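You operate a simulated robot arm through the tools that you are given. There is no shell and no other tool. Be economical: measure what you need, move in short steps, check, and stop when the job is done.

The job below is to be done with a simulated two-armed robot. You get a single attempt, and the scene is never put back.

JOB
Thread the wire under both latches to the feed socket and clamp it.
Fine: open the blue and green latches, move the small yellow block from park to feed, close both, then clamp. Set down upright: small yellow block.

The check looks at the end state, three seconds after you hand in, the way a careful person would. Anything else that was tipped, shoved, dropped, spilled or broken makes it a failure.

ROBOT AND FRAMES
Two 7-joint arms with fingered hands on one trunk, on a base that drives. Base frame: it is fixed to the floor where the robot stands at the start and does not move with it; the origin is under the middle of the robot, x ahead of it, y to its left, z up; the surface under the hand at the start is at about z = 86. Lengths are in cm, angles in degrees, forces in N, time in s.
The left shoulder is at the start at [2.8, 17, 127.2], the right one opposite. With the tool pointing down near the work surface each hand reaches from about 20 to 74 cm from the robot's upright axis, wherever it stands, measured 20 degrees to its own side. Places, roughly: blue turning latch [50, -10, 90]; green turning latch [50, 0, 90]; lever marked segments [20, 30, 60]; lever marked vice [20, 80, 60]; lever marked wire clamp [20, 20, 60]; socket marked feed [40, 10, 90]; switch marked wire grip [30, -20, 50]. Payload 4 kg a hand.
Tool frame (each hand has its own): the origin (TCP) lies between the finger pads and is the grasp point; the fingertips stand 2.6 cm ahead of it; z points along the fingers, y is the line along which they close. The gripper opens to 13.2 cm. The gripper's body begins 7.3 cm behind the TCP. The gripper is a hand of 4 fingers: y runs from the thumb to the fingers, the wrist lies at [0, 0, -22.4] in the tool frame.
Orientation is that of the tool frame in the base frame, as a unit quaternion [w, x, y, z]. With the fingers straight down and closing along the base's y, the tool's x points along the base's -x, its y along +y and its z along -z.

CONTROLS
- The arms move only by the tool jog_arm. It takes "left_motion", "right_motion" or both (then of equal length, played together; a hand with none holds still); each is a list of rows, each a list of 6 numbers: the turn, a rotation vector about the base's x, y, z in degrees, then the shift along the base's x, y, z in mm. In form: [[wx, wy, wz, tx, ty, tz], ...]. A call has 1 to 12 rows; each row shifts and turns the commanded pose from where the row before left it. Rows are played at 5 a second. More than 5 cm and 8.6 degrees between two rows, and nothing of the call is played. Where a pose cannot be reached the arm comes as near as it can. A force on the tool above 40 N (or 10 N above the force at the start of the call, whichever is more), or a blocked arm, ends the call early, and 0.2 s more pass. In this call time passes only in rows, and 0.2 s behind the last. It gives the time, the measured TCP pose, the force on the tool (base axes), the opening and the grip force at its end, in the units of the frame above (readings bear some noise), with the torque about the TCP (base axes, N m) and any sound that the robot's microphone picked up.
- Cameras (640 x 400 px; columns grow to the right, rows downward): "scene" is now at [9.97, 1.74, 143.24]; the picture's right is [0.22, -0.97, -0.00], its down [-0.70, -0.16, -0.70] and it looks along [0.68, 0.16, -0.72] (base axes); focal length 214 px, centre (320, 200). "left" rides on the left gripper at [-6.8, 0.2, -9.7] in its tool frame; the picture's right is [-0.03, -1.00, 0.00], its down [0.82, -0.02, -0.58] and it looks along [0.58, -0.01, 0.82] (tool axes); focal length 270 px, centre (320, 200). "right" rides on the right gripper at [6.8, 0.2, -9.7] in its tool frame; the picture's right is [-0.03, 1.00, 0.00], its down [-0.82, -0.02, -0.58] and it looks along [-0.58, -0.01, 0.82] (tool axes); focal length 270 px, centre (320, 200). There is no depth. A picture from a camera that has moved, and an enlarged one, comes with that camera's place and axes in the base frame and with its lens.
- capture(camera): a new picture of that camera. No time passes.
- lift_body(by): slides the trunk up (or, below 0, down) by that many cm; the arms and the scene camera ride with it, the base frame stays. It gives what a move gives, with no picture.
- drive_base(legs): drives the robot by 1 to 6 legs, each [ahead, turn to the left] in cm and degrees, along the robot's own axes; the way and the turn of a leg run together, so that a leg with both is an arc; at most 150 cm and 180 degrees a leg. The arms and the cameras ride along, it lands a little off, and it stops where it bumps. It gives what a move gives.
- curl_fingers(finger1, finger2, finger3, thumb_bend, hand): sets how far each is bent, from 0 (flat) to 100 (curled in); at 30 the hand is open as for a grip, at 70 the pads meet at the TCP. One left out holds its place. A second passes; each finger stops where it meets its share of the squeeze, and holds until it gets a number again. It is the only way to open and close the hand. It gives what a move gives, with no picture; readings hold the bend of each and the force on the fingers (four entries, about 0 where the hand has none), thumb and palm.
- turn_head(pan, tilt): turns the head with the scene camera to pan (to the left, within 86 degrees either way) and tilt (down, from -29 to 69), counted from straight ahead of the robot. It gives what a move gives.
- close_up(camera, box): a new picture of the part [left, top, right, bottom] of that camera's present view, enlarged. No time passes.
- job_done(): hands the job in; it is judged then, once.

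Work in short steps. Places have to be worked out from the pictures, the camera data and where the tool is seen: move nearer, look again, correct. Check each grasp and each placing, and mend what went wrong. You have 120 turns and 108 pictures in all, those below and enlarged ones among them. Open the grippers and draw the arms clear of the work before you hand the job in, unless the task says otherwise.

The tools are called after "Call:" as a command line: name --argument value ..., lists and objects as JSON in quotes. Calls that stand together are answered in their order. jog_arm: Moves the arms, as the interface text tells. Its arguments: {"type":"object","properties":{"left_motion":{"type":"array","items":{"type":"array","items":{"type":"number"}}},"right_motion":{"type":"array","items":{"type":"array","items":{"type":"number"}}}},"required":[]} The other tools are called the same way: lift_body (by) slides the trunk up or down; curl_fingers (finger1, finger2, finger3, thumb_bend, hand) moves the fingers one by one; drive_base (legs) drives the base; turn_head (pan, tilt) turns the head that bears the scene camera; capture (camera) takes a picture; close_up (camera, box) takes an enlarged picture of a part of a camera's view; job_done () hands the job in.

At the start:

```text
time_s: 0.0
left_tool_pos: [55.15, 34.47, 125.74]
left_ee_rot: [-0.001, 0.003, 1.0, -0.001]
left_force: [-0.3, 0.4, -0.2]
left_moment: [0.0, -0.02, -0.02]
left_gripper_width: 13.17
left_gripper_force: 0.1
left_shape: jaw
left_bend: [30.0, 30.0, 30.0, 30.0]
left_finger forces: [0.0, 0.1, 0.0, 0.1, 0.0, 0.0]
right_tool_pos: [45.15, -12.3, 130.78]
right_ee_rot: [0.0, 0.003, 1.0, -0.001]
right_force: [-1.0, 0.2, 0.5]
right_moment: [0.0, 0.01, -0.01]
right_gripper_width: 13.18
right_gripper_force: 0.0
right_shape: jaw
right_bend: [30.0, 30.0, 30.0, 30.0]
right_finger forces: [0.1, 0.0, 0.1, 0.1, 0.1, 0.0]
trunk travel left (down, up): [-50.0, 25.5]
robot x, y, heading: [-0.05, -0.45, 0.1]
head pan, tilt: [13.0, 45.7]
```

scene: 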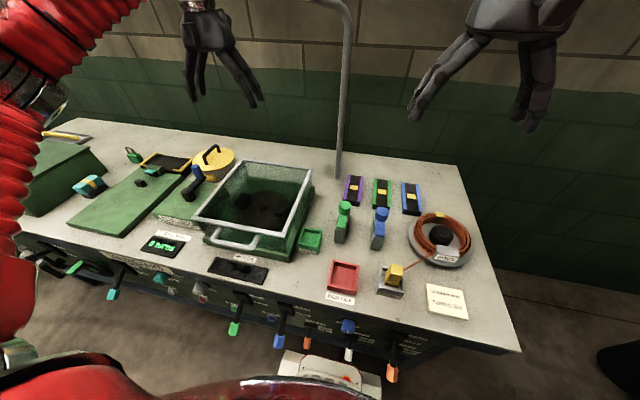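
right: 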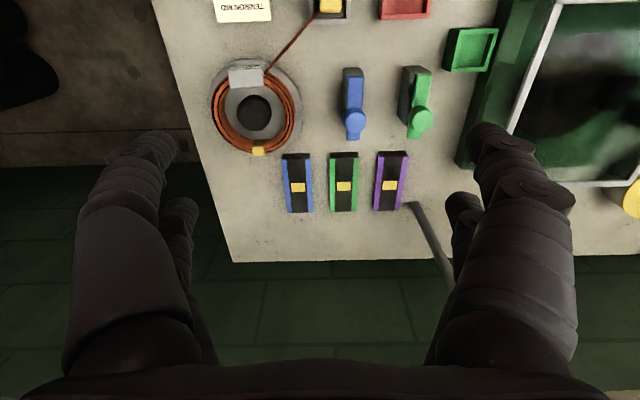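
left: 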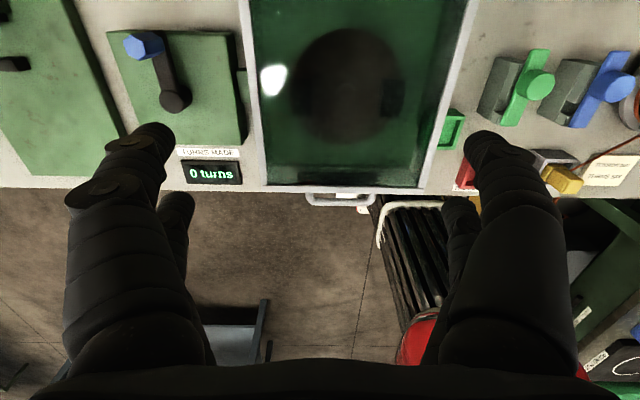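

The scene shows the coil, the park socket with the yellow block, the latches, a red socket and a green one, and the levers below. I'll enlarge these to read the labels.

Call:
close_up --camera "scene" --box '[280, 160, 500, 330]'

Call:
close_up --camera "scene" --box '[200, 280, 440, 400]'

Call:
close_up --camera "right" --box '[180, 0, 500, 220]'

```text
2.35 times, centred on (390, 245) of scene
camera zoom: at [9.97, 1.74, 143.24], right [0.22, -0.97, 0.0], down [-0.7, -0.16, -0.7], along [0.68, 0.16, -0.72], focal length 505 px, centre (155, 94)
```

zoom: 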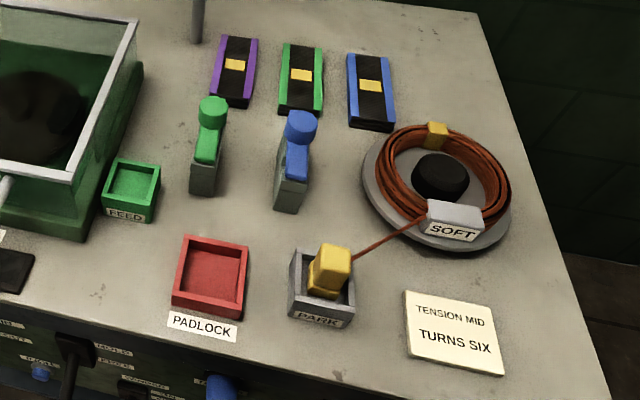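

```text
2.67 times, centred on (320, 340) of scene
camera zoom: at [9.97, 1.74, 143.24], right [0.22, -0.97, 0.0], down [-0.7, -0.16, -0.7], along [0.68, 0.16, -0.72], focal length 572 px, centre (320, -173)
```

zoom: 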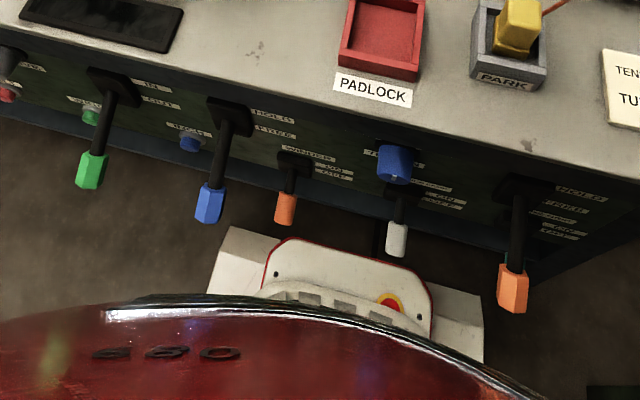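

```text
1.82 times, centred on (340, 110) of right
camera zoom: at [38.28, -12.13, 140.57], right [0.03, 1.0, 0.0], down [0.82, -0.03, 0.58], along [0.58, -0.02, -0.82], focal length 491 px, centre (284, 364)
```

zoom: 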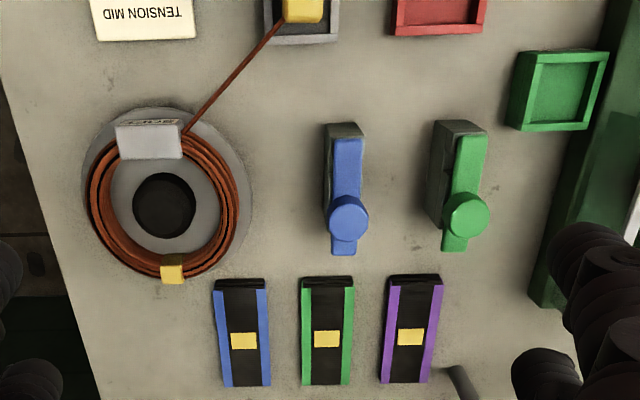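

The first estimates are latch knobs near [55, -6.5] and [55, 5], feed near [45, 13.5] and park near [38, -10]. I need a closer look at the latch design and the front panel, so I'll tilt the head down.

Call:
turn_head --pan 0 --tilt 65

Call:
capture --camera "scene"

Call:
close_up --camera "right" --box '[320, 50, 460, 150]'

```text
time_s: 0.8
left_tool_pos: [55.14, 34.51, 125.84]
left_ee_rot: [0.001, 0.003, 1.0, 0.0]
left_force: [0.7, -0.1, -0.1]
left_moment: [-0.01, 0.0, -0.03]
left_gripper_width: 13.19
left_gripper_force: 0.0
left_shape: jaw
left_bend: [30.0, 30.0, 30.0, 30.0]
left_finger forces: [0.0, 0.1, 0.1, 0.1, 0.0, 0.1]
right_tool_pos: [45.06, -12.39, 130.88]
right_ee_rot: [0.0, 0.003, 1.0, 0.0]
right_force: [0.4, 0.5, -0.4]
right_moment: [-0.02, 0.0, 0.0]
right_gripper_width: 13.18
right_gripper_force: 0.1
right_shape: jaw
right_bend: [30.0, 30.0, 30.0, 30.0]
right_finger forces: [0.0, 0.0, 0.0, 0.1, 0.0, 0.1]
trunk travel left (down, up): [-50.0, 25.5]
robot x, y, heading: [0.26, 0.11, 0.0]
head pan, tilt: [0.0, 65.0]
```

```text
101 pictures are left
camera scene: at [8.18, -0.07, 140.84], right [0.0, -1.0, 0.0], down [-0.91, 0.0, -0.42], along [0.42, 0.0, -0.91], focal length 214 px, centre (320, 200)
```

scene: 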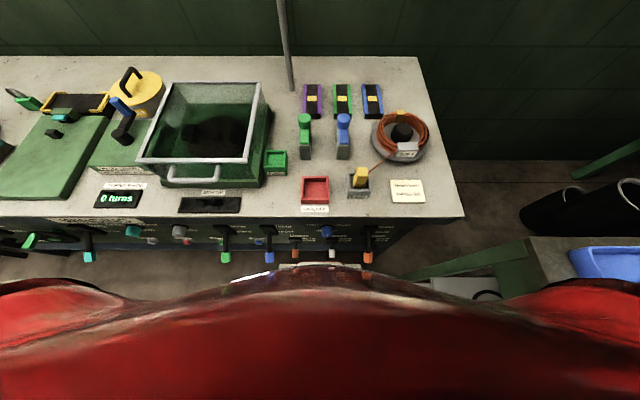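

```text
4.00 times, centred on (390, 100) of right
camera zoom: at [38.27, -12.13, 140.62], right [0.03, 1.0, 0.0], down [0.82, -0.03, 0.58], along [0.58, -0.02, -0.82], focal length 1081 px, centre (40, 600)
```

zoom: 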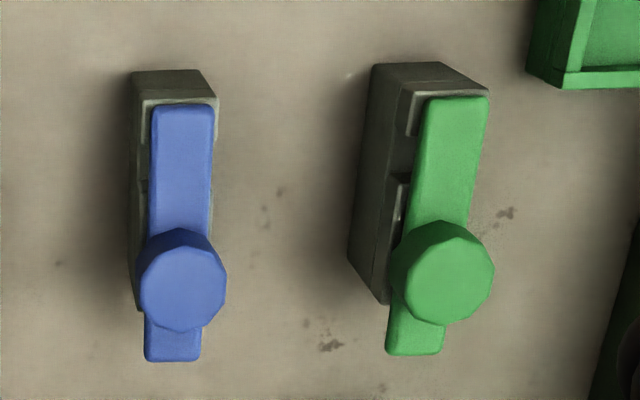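

The latch is a slotted block with a bar across the top. I'll zoom into the panel labels.

Call:
close_up --camera "scene" --box '[190, 215, 400, 270]'

Call:
close_up --camera "scene" --box '[0, 210, 210, 270]'

```text
3.05 times, centred on (295, 242) of scene
camera zoom: at [8.18, -0.07, 140.84], right [0.0, -1.0, 0.0], down [-0.91, 0.0, -0.42], along [0.42, 0.0, -0.91], focal length 654 px, centre (396, 70)
```

zoom: 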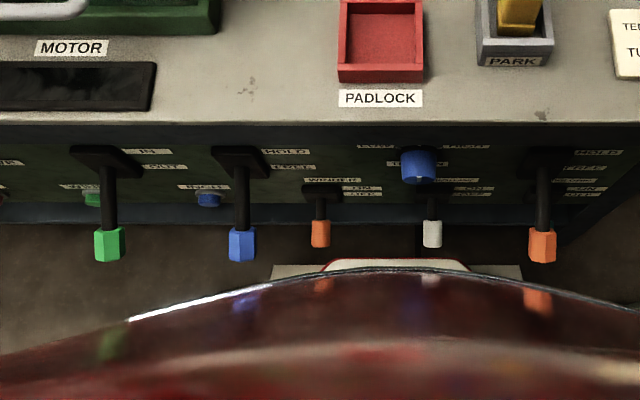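

```text
3.05 times, centred on (105, 240) of scene
camera zoom: at [8.18, -0.07, 140.84], right [0.0, -1.0, 0.0], down [-0.91, 0.0, -0.42], along [0.42, 0.0, -0.91], focal length 654 px, centre (975, 78)
```

zoom: 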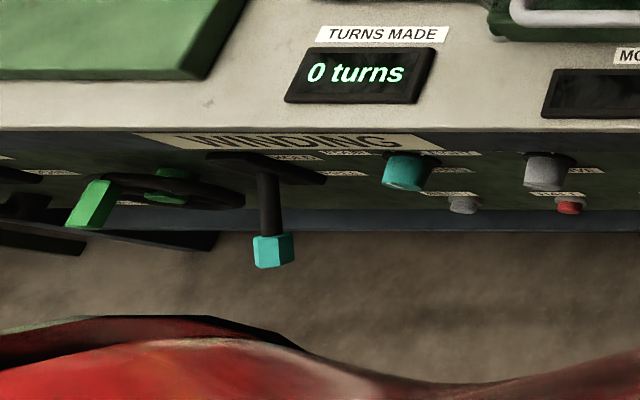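

Labels are too oblique from here, so I plan to back off a bit to read them. First I'll check what is behind and beside the robot.

Call:
turn_head --pan 86 --tilt 30

Call:
capture --camera "scene"

Call:
turn_head --pan -86 --tilt 30

Call:
capture --camera "scene"

```text
time_s: 2.4
left_tool_pos: [55.26, 34.44, 125.8]
left_ee_rot: [0.0, 0.002, 1.0, 0.0]
left_force: [0.8, -0.2, 0.0]
left_moment: [0.03, 0.06, 0.01]
left_gripper_width: 13.19
left_gripper_force: 0.0
left_shape: jaw
left_bend: [30.0, 30.0, 30.0, 30.0]
left_finger forces: [0.1, 0.0, 0.0, 0.0, 0.0, 0.0]
right_tool_pos: [45.0, -12.31, 130.8]
right_ee_rot: [-0.001, 0.003, 1.0, 0.0]
right_force: [-0.3, -0.5, 0.2]
right_moment: [-0.02, 0.0, 0.01]
right_gripper_width: 13.19
right_gripper_force: 0.1
right_shape: jaw
right_bend: [30.0, 30.0, 30.0, 30.0]
right_finger forces: [0.1, 0.0, 0.1, 0.0, 0.0, 0.0]
trunk travel left (down, up): [-50.0, 25.5]
robot x, y, heading: [-0.06, 0.22, -0.0]
head pan, tilt: [85.9, 30.0]
```

```text
97 pictures are left
camera scene: at [2.75, 8.94, 145.6], right [1.0, -0.07, 0.0], down [-0.04, -0.5, -0.87], along [0.06, 0.86, -0.5], focal length 214 px, centre (320, 200)
```

scene: 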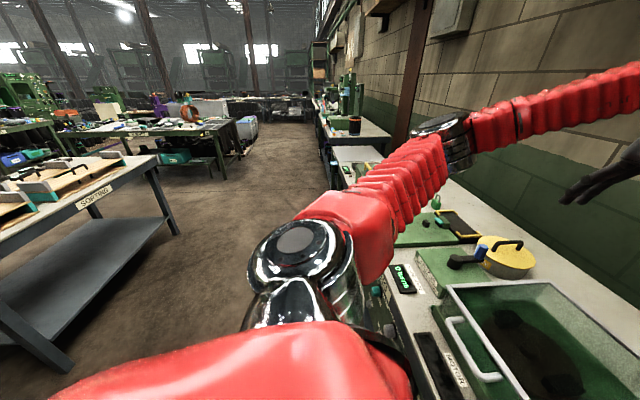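

```text
time_s: 5.0
left_tool_pos: [55.31, 34.45, 125.7]
left_ee_rot: [0.0, 0.003, 1.0, 0.001]
left_force: [-0.5, -0.4, 0.1]
left_moment: [-0.02, 0.04, -0.01]
left_gripper_width: 13.2
left_gripper_force: 0.0
left_shape: jaw
left_bend: [30.0, 30.0, 30.0, 30.0]
left_finger forces: [0.0, 0.0, 0.0, 0.0, 0.0, 0.1]
right_tool_pos: [45.14, -12.37, 130.82]
right_ee_rot: [-0.001, 0.003, 1.0, 0.0]
right_force: [-0.2, 0.0, 0.3]
right_moment: [-0.01, -0.02, 0.0]
right_gripper_width: 13.17
right_gripper_force: 0.2
right_shape: jaw
right_bend: [30.0, 30.0, 30.0, 30.0]
right_finger forces: [0.0, 0.0, 0.0, 0.1, 0.0, 0.0]
trunk travel left (down, up): [-50.0, 25.5]
robot x, y, heading: [0.24, 0.13, 0.1]
head pan, tilt: [-85.9, 30.0]
```

```text
96 pictures are left
camera scene: at [2.75, -9.1, 145.6], right [-1.0, -0.07, 0.0], down [-0.04, 0.5, -0.87], along [0.06, -0.86, -0.5], focal length 214 px, centre (320, 200)
```

scene: 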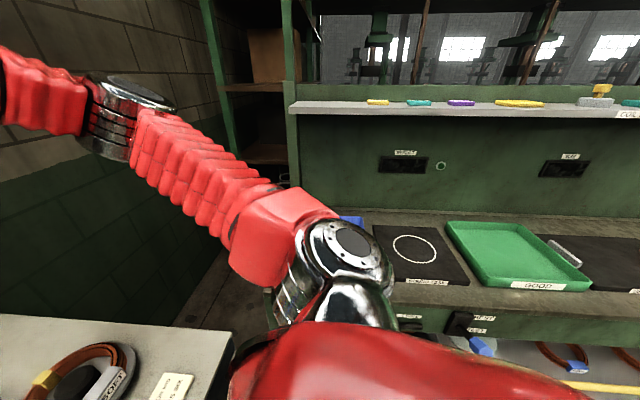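

There is clear floor behind and the side bench starts about y = -53, so I back straight off 40 cm and look at the panel.

Call:
drive_base --legs '[[-40, 0]]'

Call:
turn_head --pan 0 --tilt 50

Call:
capture --camera "scene"

Call:
close_up --camera "scene" --box '[230, 210, 390, 310]'

```text
time_s: 7.5
left_tool_pos: [15.38, 34.66, 125.85]
left_ee_rot: [0.0, -0.001, 1.0, 0.0]
left_force: [-0.2, -0.1, 0.1]
left_moment: [-0.01, -0.01, 0.0]
left_gripper_width: 13.18
left_gripper_force: 0.0
left_shape: jaw
left_bend: [30.0, 30.0, 30.0, 30.0]
left_finger forces: [0.0, 0.0, 0.0, 0.0, 0.0, 0.0]
right_tool_pos: [5.47, -12.12, 130.91]
right_ee_rot: [0.001, -0.001, 1.0, 0.0]
right_force: [-0.2, 0.6, 0.3]
right_moment: [0.0, -0.04, -0.02]
right_gripper_width: 13.17
right_gripper_force: 0.0
right_shape: jaw
right_bend: [30.0, 30.0, 30.0, 30.0]
right_finger forces: [0.0, 0.0, 0.1, 0.1, 0.1, 0.0]
trunk travel left (down, up): [-50.0, 25.5]
robot x, y, heading: [-39.87, -0.03, 0.4]
head pan, tilt: [-85.9, 30.0]
```

```text
time_s: 9.1
left_tool_pos: [15.43, 34.74, 125.84]
left_ee_rot: [0.0, -0.001, 1.0, -0.001]
left_force: [-0.2, -1.2, 0.4]
left_moment: [-0.03, -0.05, 0.02]
left_gripper_width: 13.2
left_gripper_force: 0.0
left_shape: jaw
left_bend: [30.0, 30.0, 30.0, 30.0]
left_finger forces: [0.0, 0.0, 0.0, 0.0, 0.0, 0.0]
right_tool_pos: [5.64, -12.08, 130.83]
right_ee_rot: [-0.001, -0.001, 1.0, 0.0]
right_force: [-0.1, -0.8, -0.1]
right_moment: [0.06, -0.03, 0.01]
right_gripper_width: 13.18
right_gripper_force: 0.0
right_shape: jaw
right_bend: [30.0, 30.0, 30.0, 30.0]
right_finger forces: [0.0, 0.0, 0.0, 0.0, 0.0, 0.0]
trunk travel left (down, up): [-50.0, 25.5]
robot x, y, heading: [-39.49, -0.27, 0.3]
head pan, tilt: [0.0, 50.0]
```

```text
95 pictures are left
camera scene: at [-29.72, -0.12, 142.65], right [0.01, -1.0, 0.0], down [-0.77, 0.0, -0.64], along [0.64, 0.0, -0.77], focal length 214 px, centre (320, 200)
```

scene: 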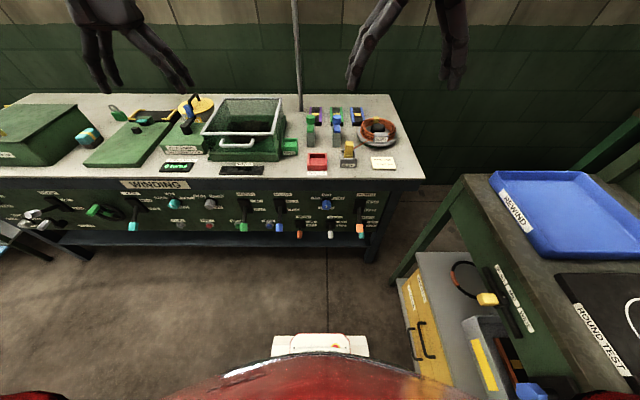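

```text
4.00 times, centred on (310, 260) of scene
camera zoom: at [-29.72, -0.12, 142.65], right [0.01, -1.0, 0.0], down [-0.77, 0.0, -0.64], along [0.64, 0.0, -0.77], focal length 858 px, centre (360, -40)
```

zoom: 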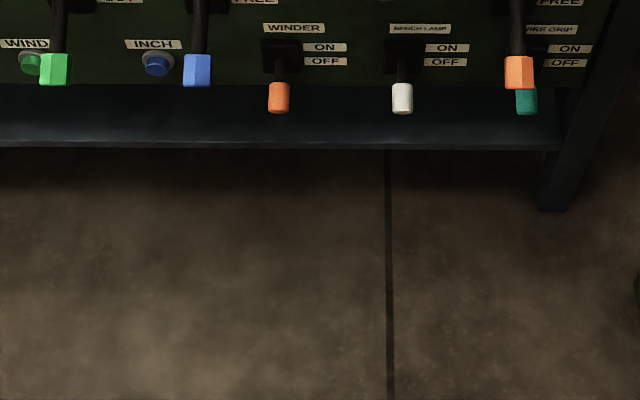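

Call:
close_up --camera "scene" --box '[230, 182, 310, 242]'

Call:
close_up --camera "scene" --box '[300, 182, 390, 242]'

Call:
close_up --camera "scene" --box '[110, 172, 240, 242]'

Call:
close_up --camera "scene" --box '[280, 95, 410, 180]'

```text
6.67 times, centred on (270, 212) of scene
camera zoom: at [-29.72, -0.12, 142.65], right [0.01, -1.0, 0.0], down [-0.77, 0.0, -0.64], along [0.64, 0.0, -0.77], focal length 1430 px, centre (653, 120)
```

zoom: 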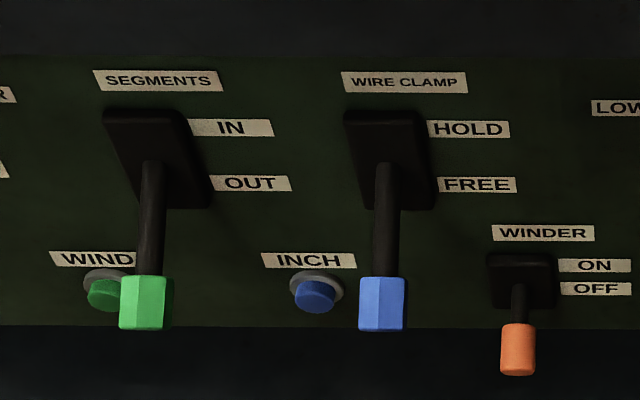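

```text
6.67 times, centred on (345, 212) of scene
camera zoom: at [-29.72, -0.12, 142.65], right [0.01, -1.0, 0.0], down [-0.77, 0.0, -0.64], along [0.64, 0.0, -0.77], focal length 1430 px, centre (153, 120)
```

zoom: 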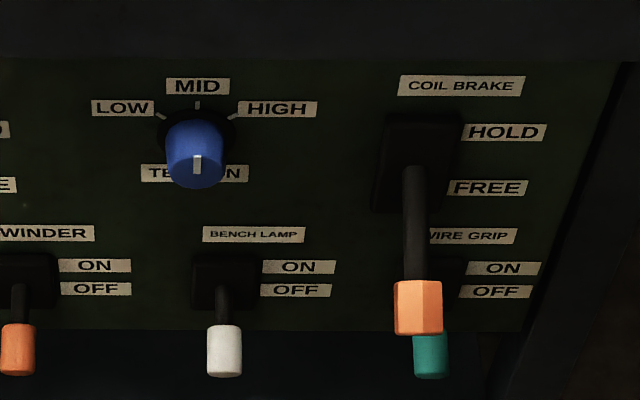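

```text
4.92 times, centred on (175, 207) of scene
camera zoom: at [-29.72, -0.12, 142.65], right [0.01, -1.0, 0.0], down [-0.77, 0.0, -0.64], along [0.64, 0.0, -0.77], focal length 1056 px, centre (1034, 166)
```

zoom: 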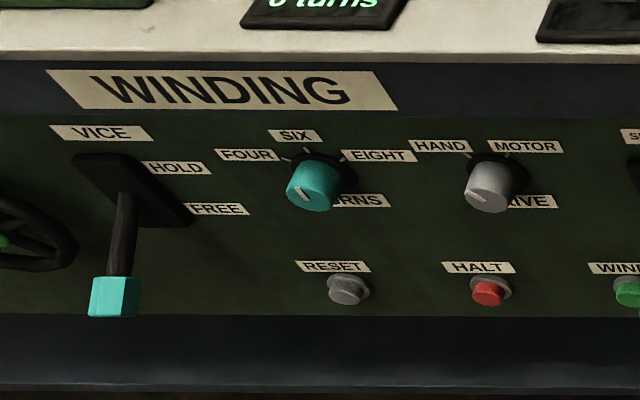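

```text
4.71 times, centred on (345, 138) of scene
camera zoom: at [-29.72, -0.12, 142.65], right [0.01, -1.0, 0.0], down [-0.77, 0.0, -0.64], along [0.64, 0.0, -0.77], focal length 1009 px, centre (202, 494)
```

zoom: 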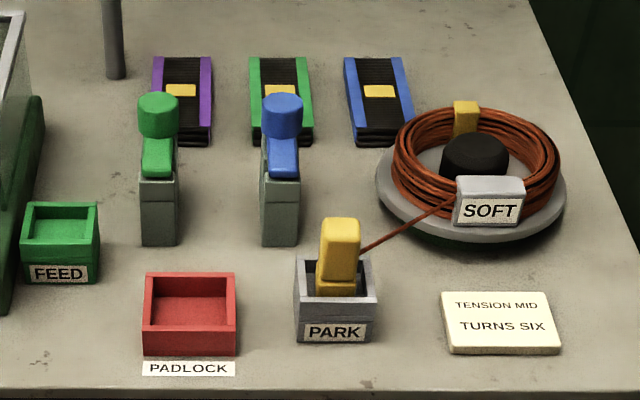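

All levers are down, with wire clamp at FREE and coil brake at FREE, which is good for threading. The wire clamp lever (blue tip) is near [20, 17, 66] and must go up to HOLD. I drive back in and lower the right hand to look at the latches.

Call:
drive_base --legs '[[39, 0]]'

Call:
jog_arm --right_motion '[[0, 0, 0, -20, 30, -40], [0, 0, 0, -20, 20, -40], [0, 0, 0, -20, 20, -40]]'

Call:
capture --camera "right"

```text
time_s: 11.6
left_tool_pos: [53.77, 35.33, 125.89]
left_ee_rot: [-0.001, -0.002, 1.0, -0.001]
left_force: [-0.2, -0.1, -1.1]
left_moment: [0.0, 0.01, -0.05]
left_gripper_width: 13.17
left_gripper_force: 0.0
left_shape: jaw
left_bend: [30.0, 30.0, 30.0, 30.0]
left_finger forces: [0.0, 0.1, 0.0, 0.1, 0.0, 0.0]
right_tool_pos: [44.11, -11.74, 130.83]
right_ee_rot: [0.0, -0.003, 1.0, 0.001]
right_force: [0.7, -0.3, -0.4]
right_moment: [0.0, 0.02, -0.01]
right_gripper_width: 13.18
right_gripper_force: 0.1
right_shape: jaw
right_bend: [30.0, 30.0, 30.0, 30.0]
right_finger forces: [0.0, 0.0, 0.0, 0.0, 0.0, 0.0]
trunk travel left (down, up): [-50.0, 25.5]
robot x, y, heading: [-0.95, 0.01, 0.6]
head pan, tilt: [0.0, 50.0]
```

```text
refused: row 1 steps farther than a row can; nothing moved
```

```text
89 pictures are left
camera right: at [37.28, -11.55, 140.62], right [0.02, 1.0, 0.0], down [0.82, -0.02, 0.58], along [0.58, -0.01, -0.82], focal length 270 px, centre (320, 200)
```

right: 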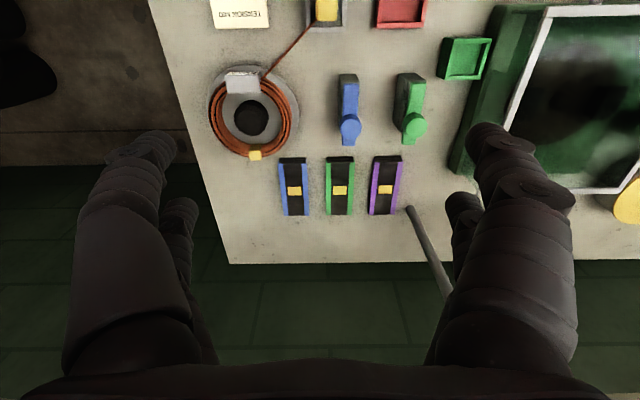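

I kept rows under 5 cm this time: moving the right hand down and toward the middle so the camera sees both latches close up.

Call:
jog_arm --right_motion '[[0, 0, 0, -20, 20, -35], [0, 0, 0, -20, 20, -35], [0, 0, 0, -20, 20, -35], [0, 0, 0, 0, 30, -35]]'

Call:
capture --camera "right"

Call:
close_up --camera "right" --box '[220, 0, 460, 200]'

```text
time_s: 12.6
left_tool_pos: [53.76, 35.33, 125.91]
left_ee_rot: [-0.001, -0.003, 1.0, -0.001]
left_force: [0.6, -0.6, 0.3]
left_moment: [0.0, 0.04, 0.03]
left_gripper_width: 13.15
left_gripper_force: 0.0
left_shape: jaw
left_bend: [30.0, 30.0, 30.0, 30.0]
left_finger forces: [0.1, 0.0, 0.1, 0.1, 0.0, 0.0]
right_tool_pos: [37.94, -2.56, 117.02]
right_ee_rot: [0.0, -0.001, 1.0, -0.001]
right_force: [-0.6, -0.3, 0.0]
right_moment: [0.02, 0.02, -0.01]
right_gripper_width: 13.19
right_gripper_force: 0.0
right_shape: jaw
right_bend: [30.0, 30.0, 30.0, 30.0]
right_finger forces: [0.0, 0.0, 0.1, 0.0, 0.1, 0.0]
trunk travel left (down, up): [-50.0, 25.5]
robot x, y, heading: [-1.27, 0.34, 0.8]
head pan, tilt: [0.0, 50.0]
```

```text
88 pictures are left
camera right: at [31.16, -2.49, 126.77], right [0.02, 1.0, 0.0], down [0.82, -0.02, 0.58], along [0.58, -0.01, -0.82], focal length 270 px, centre (320, 200)
```

right: 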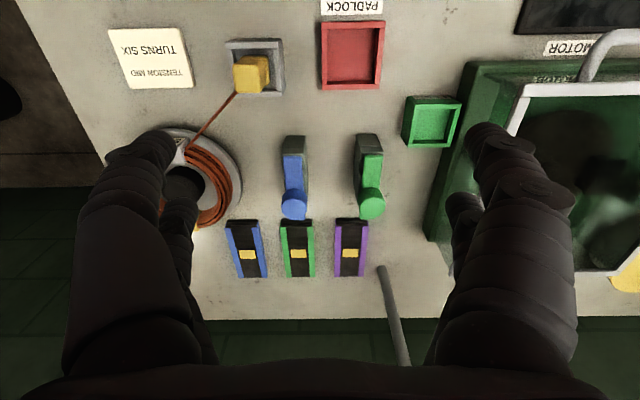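

```text
2.00 times, centred on (340, 100) of right
camera zoom: at [31.16, -2.49, 126.77], right [0.02, 1.0, 0.0], down [0.82, -0.02, 0.58], along [0.58, -0.01, -0.82], focal length 541 px, centre (280, 400)
```

zoom: 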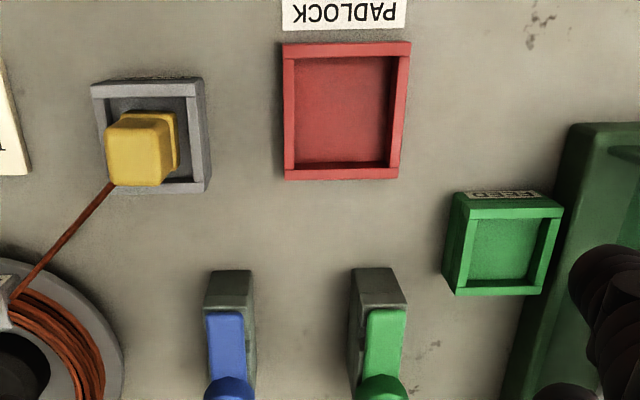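

I lower the hand further while pulling back for a closer oblique view of the latches.

Call:
jog_arm --right_motion '[[0, 0, 0, 15, 10, -40], [0, 0, 0, 15, 10, -40], [0, 0, 0, 0, 0, -30]]'

Call:
close_up --camera "right" --box '[220, 50, 420, 200]'

```text
time_s: 13.4
left_tool_pos: [53.56, 35.3, 125.91]
left_ee_rot: [0.0, -0.003, 1.0, 0.0]
left_force: [-0.6, -0.1, -0.6]
left_moment: [0.01, -0.02, -0.01]
left_gripper_width: 13.21
left_gripper_force: 0.1
left_shape: jaw
left_bend: [30.0, 30.0, 30.0, 30.0]
left_finger forces: [0.0, 0.0, 0.0, 0.0, 0.1, 0.0]
right_tool_pos: [40.82, -0.7, 105.98]
right_ee_rot: [0.0, -0.003, 1.0, 0.0]
right_force: [0.3, 0.4, -0.2]
right_moment: [-0.01, 0.0, 0.02]
right_gripper_width: 13.19
right_gripper_force: 0.0
right_shape: jaw
right_bend: [30.0, 30.0, 30.0, 30.0]
right_finger forces: [0.0, 0.1, 0.0, 0.0, 0.0, 0.0]
trunk travel left (down, up): [-50.0, 25.5]
robot x, y, heading: [-1.42, 0.01, 0.7]
head pan, tilt: [0.0, 50.0]
```

```text
2.67 times, centred on (320, 125) of right
camera zoom: at [33.98, -0.6, 115.69], right [0.02, 1.0, 0.0], down [0.82, -0.02, 0.58], along [0.58, -0.01, -0.82], focal length 721 px, centre (320, 400)
```

zoom: 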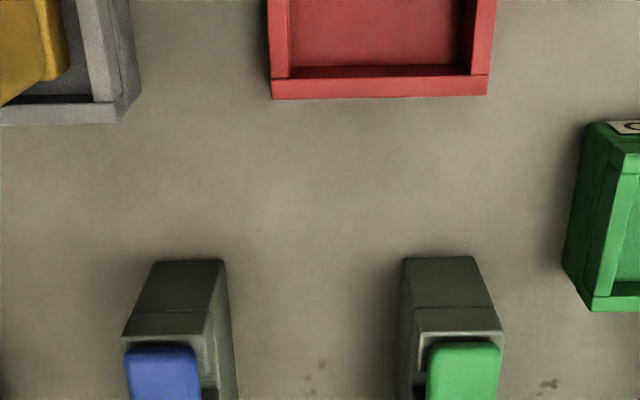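

The latches are just below the crop, so I take the lower part.

Call:
close_up --camera "right" --box '[220, 130, 420, 260]'

```text
3.08 times, centred on (320, 195) of right
camera zoom: at [33.98, -0.6, 115.69], right [0.02, 1.0, 0.0], down [0.82, -0.02, 0.58], along [0.58, -0.01, -0.82], focal length 832 px, centre (320, 215)
```

zoom: 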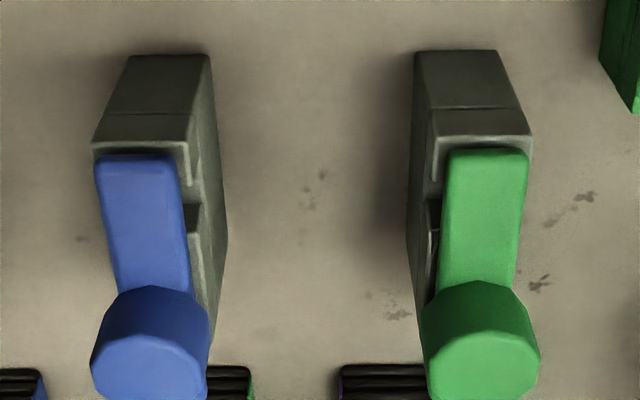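

I judge the blue latch block spans x 47–56 at y = -6.6. Its knob top is at about [53.9, -6.6, 96], and the slot is near x = 51 with the bar along x over it. I move the right hand above the blue knob at a safe height and check the alignment.

Call:
jog_arm --right_motion '[[0, 0, 0, 44, -20, 0], [0, 0, 0, 44, -20, 0], [0, 0, 0, 44, -19, 0]]'

Call:
capture --camera "right"

```text
time_s: 14.2
left_tool_pos: [53.69, 35.24, 125.84]
left_ee_rot: [-0.001, -0.002, 1.0, 0.0]
left_force: [0.7, -0.6, -0.3]
left_moment: [0.01, -0.01, -0.04]
left_gripper_width: 13.19
left_gripper_force: 0.1
left_shape: jaw
left_bend: [30.0, 30.0, 30.0, 30.0]
left_finger forces: [0.0, 0.1, 0.0, 0.0, 0.1, 0.1]
right_tool_pos: [54.33, -6.8, 106.05]
right_ee_rot: [-0.001, -0.002, 1.0, 0.0]
right_force: [0.1, -0.4, 1.0]
right_moment: [-0.02, 0.02, -0.02]
right_gripper_width: 13.19
right_gripper_force: 0.0
right_shape: jaw
right_bend: [30.0, 30.0, 30.0, 30.0]
right_finger forces: [0.1, 0.0, 0.0, 0.1, 0.1, 0.1]
trunk travel left (down, up): [-50.0, 25.5]
robot x, y, heading: [-1.12, -0.13, 0.6]
head pan, tilt: [0.0, 50.0]
```

```text
84 pictures are left
camera right: at [47.46, -6.65, 115.82], right [0.02, 1.0, 0.0], down [0.82, -0.02, 0.58], along [0.58, -0.01, -0.82], focal length 270 px, centre (320, 200)
```

right: 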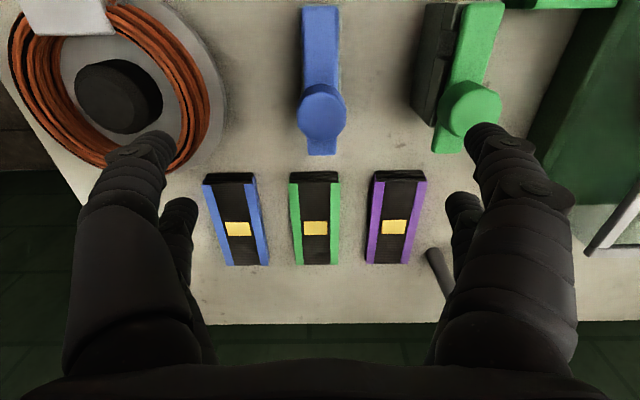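

The knob centre now triangulates to about [52.7, -6.5], mid-bar, so this is a pivot-at-knob turn latch. I narrow the hand a bit before descending to stay clear of the coil and the green latch.

Call:
curl_fingers --hand "right" --finger1 48 --finger2 48 --finger3 48 --thumb_bend 48

Call:
jog_arm --right_motion '[[0, 0, 0, -16, 3, -20], [0, 0, 0, 0, 0, -30]]'

Call:
capture --camera "right"

```text
time_s: 15.2
left_tool_pos: [53.75, 35.12, 125.87]
left_ee_rot: [-0.001, -0.003, 1.0, 0.001]
left_force: [0.5, -0.5, 0.0]
left_moment: [0.0, 0.0, 0.01]
left_gripper_width: 13.2
left_gripper_force: 0.1
left_shape: jaw
left_bend: [30.0, 30.0, 30.0, 30.0]
left_finger forces: [0.0, 0.1, 0.0, 0.0, 0.0, 0.0]
right_tool_pos: [54.13, -6.52, 105.99]
right_ee_rot: [-0.001, -0.003, 1.0, 0.001]
right_force: [0.1, 0.3, 0.2]
right_moment: [0.03, 0.01, -0.04]
right_gripper_width: 7.33
right_gripper_force: 0.1
right_shape: fingers
right_bend: [48.0, 48.0, 48.0, 48.0]
right_finger forces: [0.1, 0.1, 0.1, 0.0, 0.0, 0.0]
trunk travel left (down, up): [-50.0, 25.5]
robot x, y, heading: [-1.14, 0.24, 0.9]
head pan, tilt: [0.0, 50.0]
```

```text
time_s: 15.8
left_tool_pos: [53.74, 35.19, 125.88]
left_ee_rot: [-0.001, -0.002, 1.0, 0.0]
left_force: [-0.3, 0.0, -0.2]
left_moment: [-0.02, 0.02, 0.04]
left_gripper_width: 13.17
left_gripper_force: 0.0
left_shape: jaw
left_bend: [30.0, 30.0, 30.0, 30.0]
left_finger forces: [0.0, 0.0, 0.0, 0.1, 0.0, 0.1]
right_tool_pos: [52.53, -6.4, 101.09]
right_ee_rot: [-0.001, -0.001, 1.0, 0.0]
right_force: [-0.7, 0.4, -0.1]
right_moment: [0.0, 0.02, -0.01]
right_gripper_width: 7.32
right_gripper_force: 0.1
right_shape: fingers
right_bend: [48.0, 48.0, 48.0, 48.0]
right_finger forces: [0.0, 0.0, 0.1, 0.1, 0.0, 0.0]
trunk travel left (down, up): [-50.0, 25.5]
robot x, y, heading: [-1.11, 0.2, 0.6]
head pan, tilt: [0.0, 50.0]
```

```text
83 pictures are left
camera right: at [45.72, -6.22, 110.8], right [0.02, 1.0, 0.0], down [0.82, -0.02, 0.58], along [0.58, -0.01, -0.82], focal length 270 px, centre (320, 200)
```

right: 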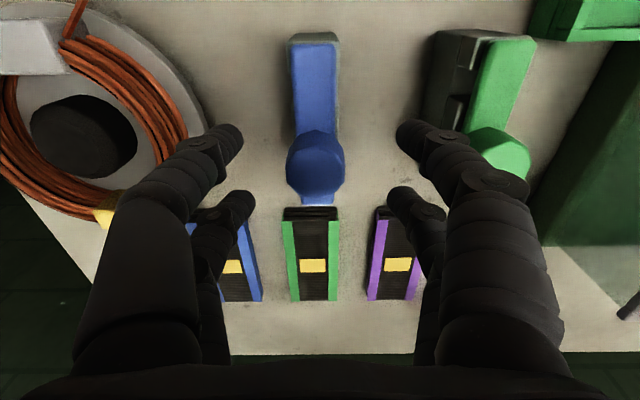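

Combining rays gives the knob centre at about [52.5, -6.6] with its top at z ≈ 98. I descend to z ≈ 96 and check.

Call:
jog_arm --right_motion '[[0, 0, 0, 0, -1, -25], [0, 0, 0, 0, 0, -22]]'

Call:
capture --camera "right"

```text
time_s: 16.4
left_tool_pos: [53.66, 35.25, 125.99]
left_ee_rot: [0.0, -0.003, 1.0, 0.0]
left_force: [-0.5, -0.2, -0.6]
left_moment: [-0.02, -0.01, 0.01]
left_gripper_width: 13.22
left_gripper_force: 0.1
left_shape: jaw
left_bend: [30.0, 30.0, 30.0, 30.0]
left_finger forces: [0.1, 0.0, 0.0, 0.1, 0.0, 0.0]
right_tool_pos: [52.5, -6.2, 96.11]
right_ee_rot: [0.0, -0.002, 1.0, -0.001]
right_force: [0.4, 0.2, 0.8]
right_moment: [-0.03, -0.01, 0.01]
right_gripper_width: 7.34
right_gripper_force: 0.1
right_shape: fingers
right_bend: [48.0, 48.0, 48.0, 48.0]
right_finger forces: [0.0, 0.0, 0.1, 0.0, 0.1, 0.1]
trunk travel left (down, up): [-50.0, 25.5]
robot x, y, heading: [-1.58, 0.22, 0.4]
head pan, tilt: [0.0, 50.0]
```

```text
82 pictures are left
camera right: at [45.67, -6.15, 105.98], right [0.02, 1.0, 0.0], down [0.82, -0.02, 0.58], along [0.58, -0.01, -0.82], focal length 270 px, centre (320, 200)
```

right: 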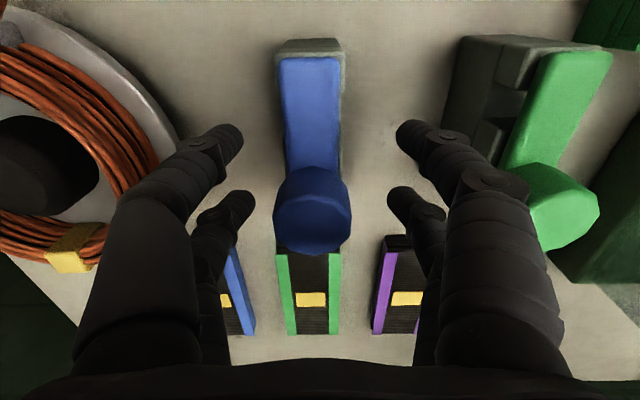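

The knob centre is better put at [53.5, -6.5] with its top at about 96.3. I shift 1 cm forward and 1 cm lower, then close on the knob.

Call:
jog_arm --right_motion '[[0, 0, 0, 10, -3, 0], [0, 0, 0, 0, 0, -10]]'

Call:
curl_fingers --hand "right" --finger1 70 --finger2 70 --finger3 70 --thumb_bend 70

Call:
capture --camera "right"

```text
time_s: 17.0
left_tool_pos: [53.56, 35.12, 125.81]
left_ee_rot: [0.001, -0.003, 1.0, -0.001]
left_force: [0.2, 0.5, 0.0]
left_moment: [-0.02, -0.01, -0.02]
left_gripper_width: 13.19
left_gripper_force: 0.1
left_shape: jaw
left_bend: [30.0, 30.0, 30.0, 30.0]
left_finger forces: [0.0, 0.0, 0.0, 0.0, 0.0, 0.0]
right_tool_pos: [53.55, -6.58, 95.15]
right_ee_rot: [0.0, -0.001, 1.0, 0.0]
right_force: [-0.4, 0.4, 0.0]
right_moment: [-0.03, -0.01, 0.02]
right_gripper_width: 7.33
right_gripper_force: 0.0
right_shape: fingers
right_bend: [48.0, 48.0, 48.0, 48.0]
right_finger forces: [0.0, 0.1, 0.0, 0.0, 0.1, 0.1]
trunk travel left (down, up): [-50.0, 25.5]
robot x, y, heading: [-1.28, 0.08, 0.6]
head pan, tilt: [0.0, 50.0]
```

```text
time_s: 18.0
left_tool_pos: [53.62, 35.22, 125.86]
left_ee_rot: [-0.001, -0.002, 1.0, 0.001]
left_force: [-0.4, 0.0, -1.1]
left_moment: [-0.02, 0.02, 0.02]
left_gripper_width: 13.2
left_gripper_force: 0.0
left_shape: jaw
left_bend: [30.0, 30.0, 30.0, 30.0]
left_finger forces: [0.1, 0.0, 0.0, 0.0, 0.0, 0.0]
right_tool_pos: [53.55, -6.62, 95.1]
right_ee_rot: [0.0, -0.002, 1.0, -0.001]
right_force: [-0.1, -4.7, -0.1]
right_moment: [-0.09, -0.01, 0.04]
right_gripper_width: 2.76
right_gripper_force: 13.4
right_shape: fingers
right_bend: [62.0, 62.0, 62.0, 65.0]
right_finger forces: [6.0, 5.9, 5.8, 0.1, 9.7, 0.0]
trunk travel left (down, up): [-50.0, 25.5]
robot x, y, heading: [-1.12, 0.45, 0.6]
head pan, tilt: [0.0, 50.0]
```

```text
81 pictures are left
camera right: at [46.72, -6.5, 104.94], right [0.02, 1.0, 0.0], down [0.82, -0.02, 0.58], along [0.58, -0.01, -0.82], focal length 270 px, centre (320, 200)
```

right: 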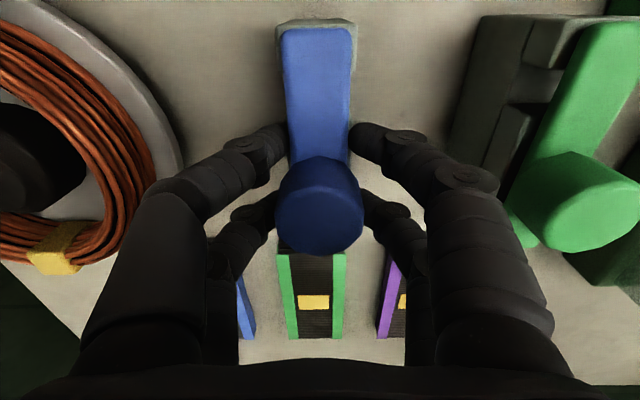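

The hand holds the knob (width 2.8 cm, balanced forces). I try a 16° counter-clockwise turn and read the torque.

Call:
jog_arm --right_motion '[[0, 0, 8, 0, 0, 0], [0, 0, 8, 0, 0, 0]]'

Call:
capture --camera "right"

```text
time_s: 18.6
left_tool_pos: [53.54, 35.12, 125.92]
left_ee_rot: [0.0, -0.003, 1.0, 0.0]
left_force: [-0.4, -0.5, 0.0]
left_moment: [0.01, 0.0, -0.01]
left_gripper_width: 13.18
left_gripper_force: 0.0
left_shape: jaw
left_bend: [30.0, 30.0, 30.0, 30.0]
left_finger forces: [0.1, 0.1, 0.0, 0.1, 0.0, 0.0]
right_tool_pos: [53.59, -6.5, 95.33]
right_ee_rot: [0.001, -0.142, 0.99, 0.0]
right_force: [-2.5, -3.2, 8.8]
right_moment: [-0.1, 0.06, -0.87]
right_gripper_width: 2.48
right_gripper_force: 16.8
right_shape: fingers
right_bend: [61.0, 66.0, 60.0, 68.0]
right_finger forces: [12.3, 3.6, 13.7, 0.0, 4.9, 0.1]
trunk travel left (down, up): [-50.0, 25.5]
robot x, y, heading: [-1.18, -0.04, 0.5]
head pan, tilt: [0.0, 50.0]
```

```text
80 pictures are left
camera right: at [46.93, -8.37, 105.12], right [-0.26, 0.97, 0.0], down [0.79, 0.21, 0.58], along [0.56, 0.15, -0.82], focal length 270 px, centre (320, 200)
```

right: 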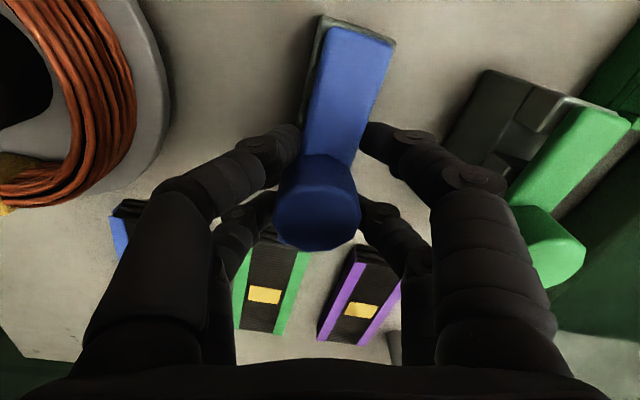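

The bar did not follow; the torque built up to -0.87 N m and the hand slipped. I try the other direction: back to 0 and then to -16°.

Call:
jog_arm --right_motion '[[0, 0, -8, 0, 0, 0], [0, 0, -8, 0, 0, 0], [0, 0, -8, 0, 0, 0], [0, 0, -8, 0, 0, 0]]'

Call:
capture --camera "right"

```text
time_s: 19.6
left_tool_pos: [53.46, 35.23, 125.92]
left_ee_rot: [0.0, -0.002, 1.0, -0.001]
left_force: [0.8, 0.2, 0.1]
left_moment: [0.01, -0.01, 0.04]
left_gripper_width: 13.2
left_gripper_force: 0.0
left_shape: jaw
left_bend: [30.0, 30.0, 30.0, 30.0]
left_finger forces: [0.0, 0.0, 0.1, 0.1, 0.1, 0.1]
right_tool_pos: [53.61, -6.53, 95.47]
right_ee_rot: [0.003, 0.138, 0.99, 0.002]
right_force: [4.1, -4.1, 26.3]
right_moment: [0.04, -0.27, 1.24]
right_gripper_width: 2.07
right_gripper_force: 31.6
right_shape: fingers
right_bend: [67.0, 66.0, 66.0, 65.0]
right_finger forces: [3.6, 27.8, 9.3, 0.0, 23.3, 0.0]
trunk travel left (down, up): [-50.0, 25.5]
robot x, y, heading: [-1.54, 0.25, 0.8]
head pan, tilt: [0.0, 50.0]
```

```text
79 pictures are left
camera right: at [46.96, -4.61, 105.24], right [0.3, 0.96, 0.0], down [0.78, -0.24, 0.58], along [0.56, -0.17, -0.81], focal length 270 px, centre (320, 200)
```

right: 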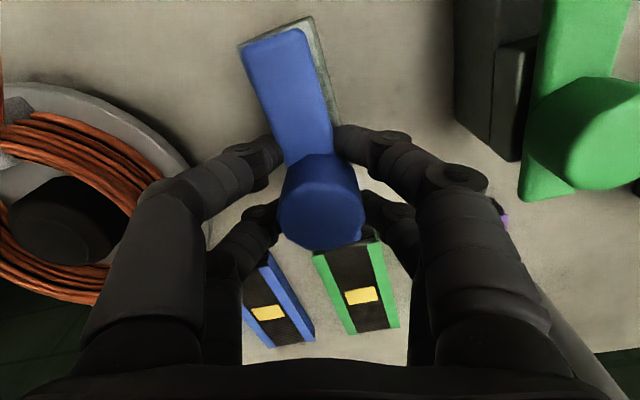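

Neither direction turns it at the knob, so the pivot is probably elsewhere and the knob is a handle. I untwist, release and back up for a closer view of the latch.

Call:
jog_arm --right_motion '[[0, 0, 8, 0, 0, 0], [0, 0, 8, 0, 0, 0]]'

Call:
curl_fingers --hand "right" --finger1 48 --finger2 48 --finger3 48 --thumb_bend 48

Call:
jog_arm --right_motion '[[0, 0, 0, 0, 0, 40], [0, 0, 0, -30, 0, 30], [0, 0, 0, -40, 0, 0]]'

Call:
close_up --camera "right" --box '[260, 80, 500, 230]'

```text
time_s: 20.2
left_tool_pos: [53.46, 35.23, 125.96]
left_ee_rot: [0.0, -0.003, 1.0, 0.0]
left_force: [0.3, 0.2, 0.1]
left_moment: [0.04, 0.01, -0.03]
left_gripper_width: 13.16
left_gripper_force: 0.1
left_shape: jaw
left_bend: [30.0, 30.0, 30.0, 30.0]
left_finger forces: [0.0, 0.0, 0.1, 0.1, 0.0, 0.0]
right_tool_pos: [53.6, -6.6, 95.47]
right_ee_rot: [0.002, -0.002, 1.0, 0.001]
right_force: [6.7, -0.5, 29.3]
right_moment: [0.02, -0.11, -0.4]
right_gripper_width: 2.06
right_gripper_force: 25.8
right_shape: fingers
right_bend: [69.0, 65.0, 68.0, 66.0]
right_finger forces: [19.3, 6.7, 16.4, 0.1, 9.0, 0.1]
trunk travel left (down, up): [-50.0, 25.5]
robot x, y, heading: [-1.11, 0.32, 0.5]
head pan, tilt: [0.0, 50.0]
```

```text
time_s: 21.2
left_tool_pos: [53.7, 35.22, 125.92]
left_ee_rot: [0.001, -0.003, 1.0, 0.0]
left_force: [0.4, 0.6, -0.6]
left_moment: [0.0, 0.01, 0.02]
left_gripper_width: 13.19
left_gripper_force: 0.1
left_shape: jaw
left_bend: [30.0, 30.0, 30.0, 30.0]
left_finger forces: [0.1, 0.1, 0.0, 0.0, 0.0, 0.0]
right_tool_pos: [53.59, -6.68, 95.09]
right_ee_rot: [-0.001, -0.003, 1.0, -0.001]
right_force: [-0.8, -0.3, 1.4]
right_moment: [0.03, -0.04, 0.01]
right_gripper_width: 7.19
right_gripper_force: 0.0
right_shape: fingers
right_bend: [48.0, 48.0, 48.0, 48.0]
right_finger forces: [0.1, 0.1, 0.0, 0.0, 0.0, 0.0]
trunk travel left (down, up): [-50.0, 25.5]
robot x, y, heading: [-1.19, 0.25, 0.7]
head pan, tilt: [0.0, 50.0]
```

```text
time_s: 22.0
left_tool_pos: [53.61, 35.16, 125.98]
left_ee_rot: [0.0, -0.003, 1.0, 0.0]
left_force: [0.0, 0.0, -0.1]
left_moment: [0.03, 0.01, -0.02]
left_gripper_width: 13.17
left_gripper_force: 0.0
left_shape: jaw
left_bend: [30.0, 30.0, 30.0, 30.0]
left_finger forces: [0.0, 0.0, 0.0, 0.0, 0.0, 0.1]
right_tool_pos: [46.4, -6.69, 102.29]
right_ee_rot: [0.0, -0.002, 1.0, -0.001]
right_force: [-0.2, -0.4, -0.9]
right_moment: [0.01, 0.01, 0.0]
right_gripper_width: 7.2
right_gripper_force: 0.0
right_shape: fingers
right_bend: [48.0, 48.0, 48.0, 48.0]
right_finger forces: [0.0, 0.0, 0.1, 0.0, 0.0, 0.1]
trunk travel left (down, up): [-50.0, 25.5]
robot x, y, heading: [-1.04, 0.2, 0.5]
head pan, tilt: [0.0, 50.0]
```

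```text
2.67 times, centred on (380, 155) of right
camera zoom: at [39.52, -6.46, 111.91], right [0.02, 1.0, 0.0], down [0.82, -0.02, 0.58], along [0.58, -0.01, -0.82], focal length 721 px, centre (160, 320)
```

zoom: 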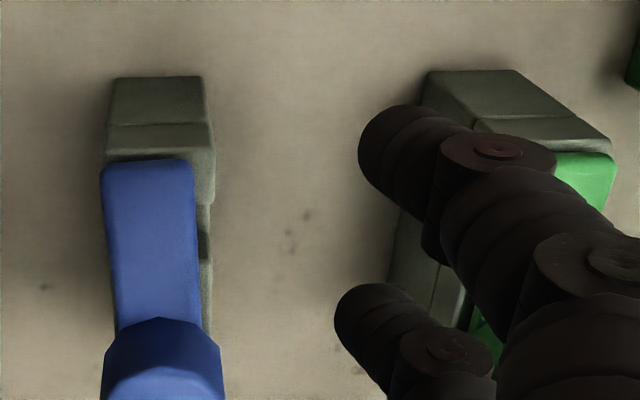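

I still can't tell the pivot. The left camera looks back from the far side, so I withdraw the right hand and bring the left hand over for that view.

Call:
jog_arm --right_motion '[[0, 0, 0, 0, 0, 45], [0, 0, 0, 0, 0, 45], [0, 0, 0, -35, -35, 0], [0, 0, 0, -35, -35, 0], [0, 0, 0, -30, -35, 0]]'

Call:
jog_arm --left_motion '[[0, 0, 0, 5, -45, 0], [0, 0, 0, 5, -45, 0], [0, 0, 0, 5, -45, 0], [0, 0, 0, 5, -45, -15], [0, 0, 0, 5, -45, -15], [0, 0, 0, 5, -45, -15], [0, 0, 0, 5, -45, -15], [0, 0, 0, 5, -15, -45], [0, 0, 0, 5, 0, -40]]'

Call:
capture --camera "left"

```text
time_s: 23.2
left_tool_pos: [53.57, 35.06, 126.01]
left_ee_rot: [0.0, -0.003, 1.0, 0.001]
left_force: [-0.6, -0.1, 0.0]
left_moment: [0.03, 0.0, 0.01]
left_gripper_width: 13.18
left_gripper_force: 0.1
left_shape: jaw
left_bend: [30.0, 30.0, 30.0, 30.0]
left_finger forces: [0.0, 0.0, 0.0, 0.0, 0.0, 0.1]
right_tool_pos: [36.46, -17.19, 111.11]
right_ee_rot: [0.0, -0.003, 1.0, 0.0]
right_force: [-0.7, -0.6, 0.2]
right_moment: [-0.01, 0.0, -0.01]
right_gripper_width: 7.25
right_gripper_force: 0.0
right_shape: fingers
right_bend: [48.0, 48.0, 48.0, 48.0]
right_finger forces: [0.0, 0.1, 0.0, 0.0, 0.0, 0.0]
trunk travel left (down, up): [-50.0, 25.5]
robot x, y, heading: [-0.95, 0.15, 0.8]
head pan, tilt: [0.0, 50.0]
```

```text
time_s: 25.2
left_tool_pos: [58.24, 2.2, 111.34]
left_ee_rot: [0.001, -0.003, 1.0, 0.0]
left_force: [-0.4, 0.0, -0.5]
left_moment: [0.0, 0.0, 0.04]
left_gripper_width: 13.17
left_gripper_force: 0.1
left_shape: jaw
left_bend: [30.0, 30.0, 30.0, 30.0]
left_finger forces: [0.0, 0.0, 0.0, 0.1, 0.0, 0.1]
right_tool_pos: [36.54, -17.08, 111.16]
right_ee_rot: [-0.001, -0.003, 1.0, 0.0]
right_force: [0.7, 1.2, -0.1]
right_moment: [-0.02, 0.01, 0.01]
right_gripper_width: 7.23
right_gripper_force: 0.1
right_shape: fingers
right_bend: [48.0, 48.0, 48.0, 48.0]
right_finger forces: [0.1, 0.1, 0.0, 0.0, 0.1, 0.0]
trunk travel left (down, up): [-50.0, 25.5]
robot x, y, heading: [-1.07, 0.14, 0.7]
head pan, tilt: [0.0, 50.0]
```

```text
77 pictures are left
camera left: at [65.0, 2.44, 121.11], right [0.03, -1.0, 0.0], down [-0.82, -0.02, 0.58], along [-0.58, -0.02, -0.82], focal length 270 px, centre (320, 200)
```

left: 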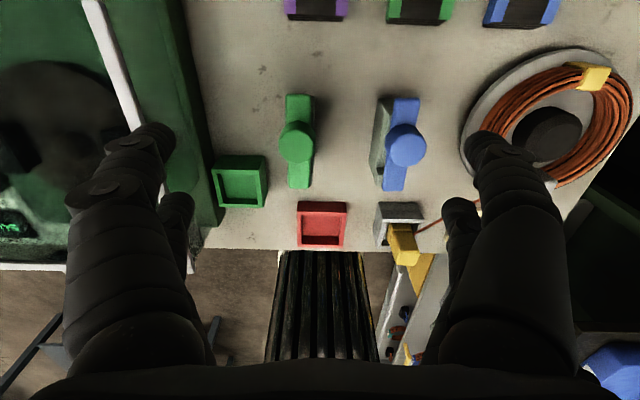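

Call:
close_up --camera "left" --box '[260, 80, 450, 200]'

```text
3.33 times, centred on (355, 140) of left
camera zoom: at [65.0, 2.44, 121.11], right [0.03, -1.0, 0.0], down [-0.82, -0.02, 0.58], along [-0.58, -0.02, -0.82], focal length 901 px, centre (203, 400)
```

zoom: 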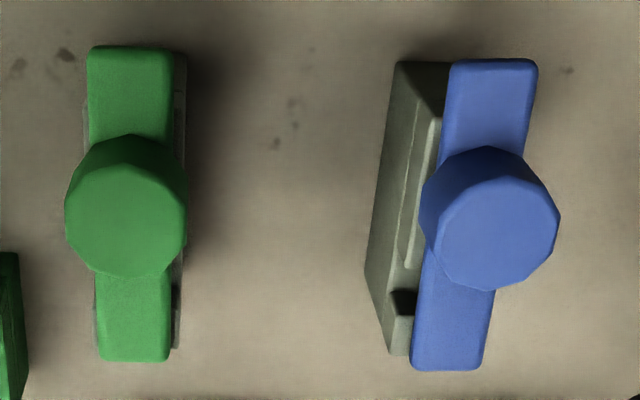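

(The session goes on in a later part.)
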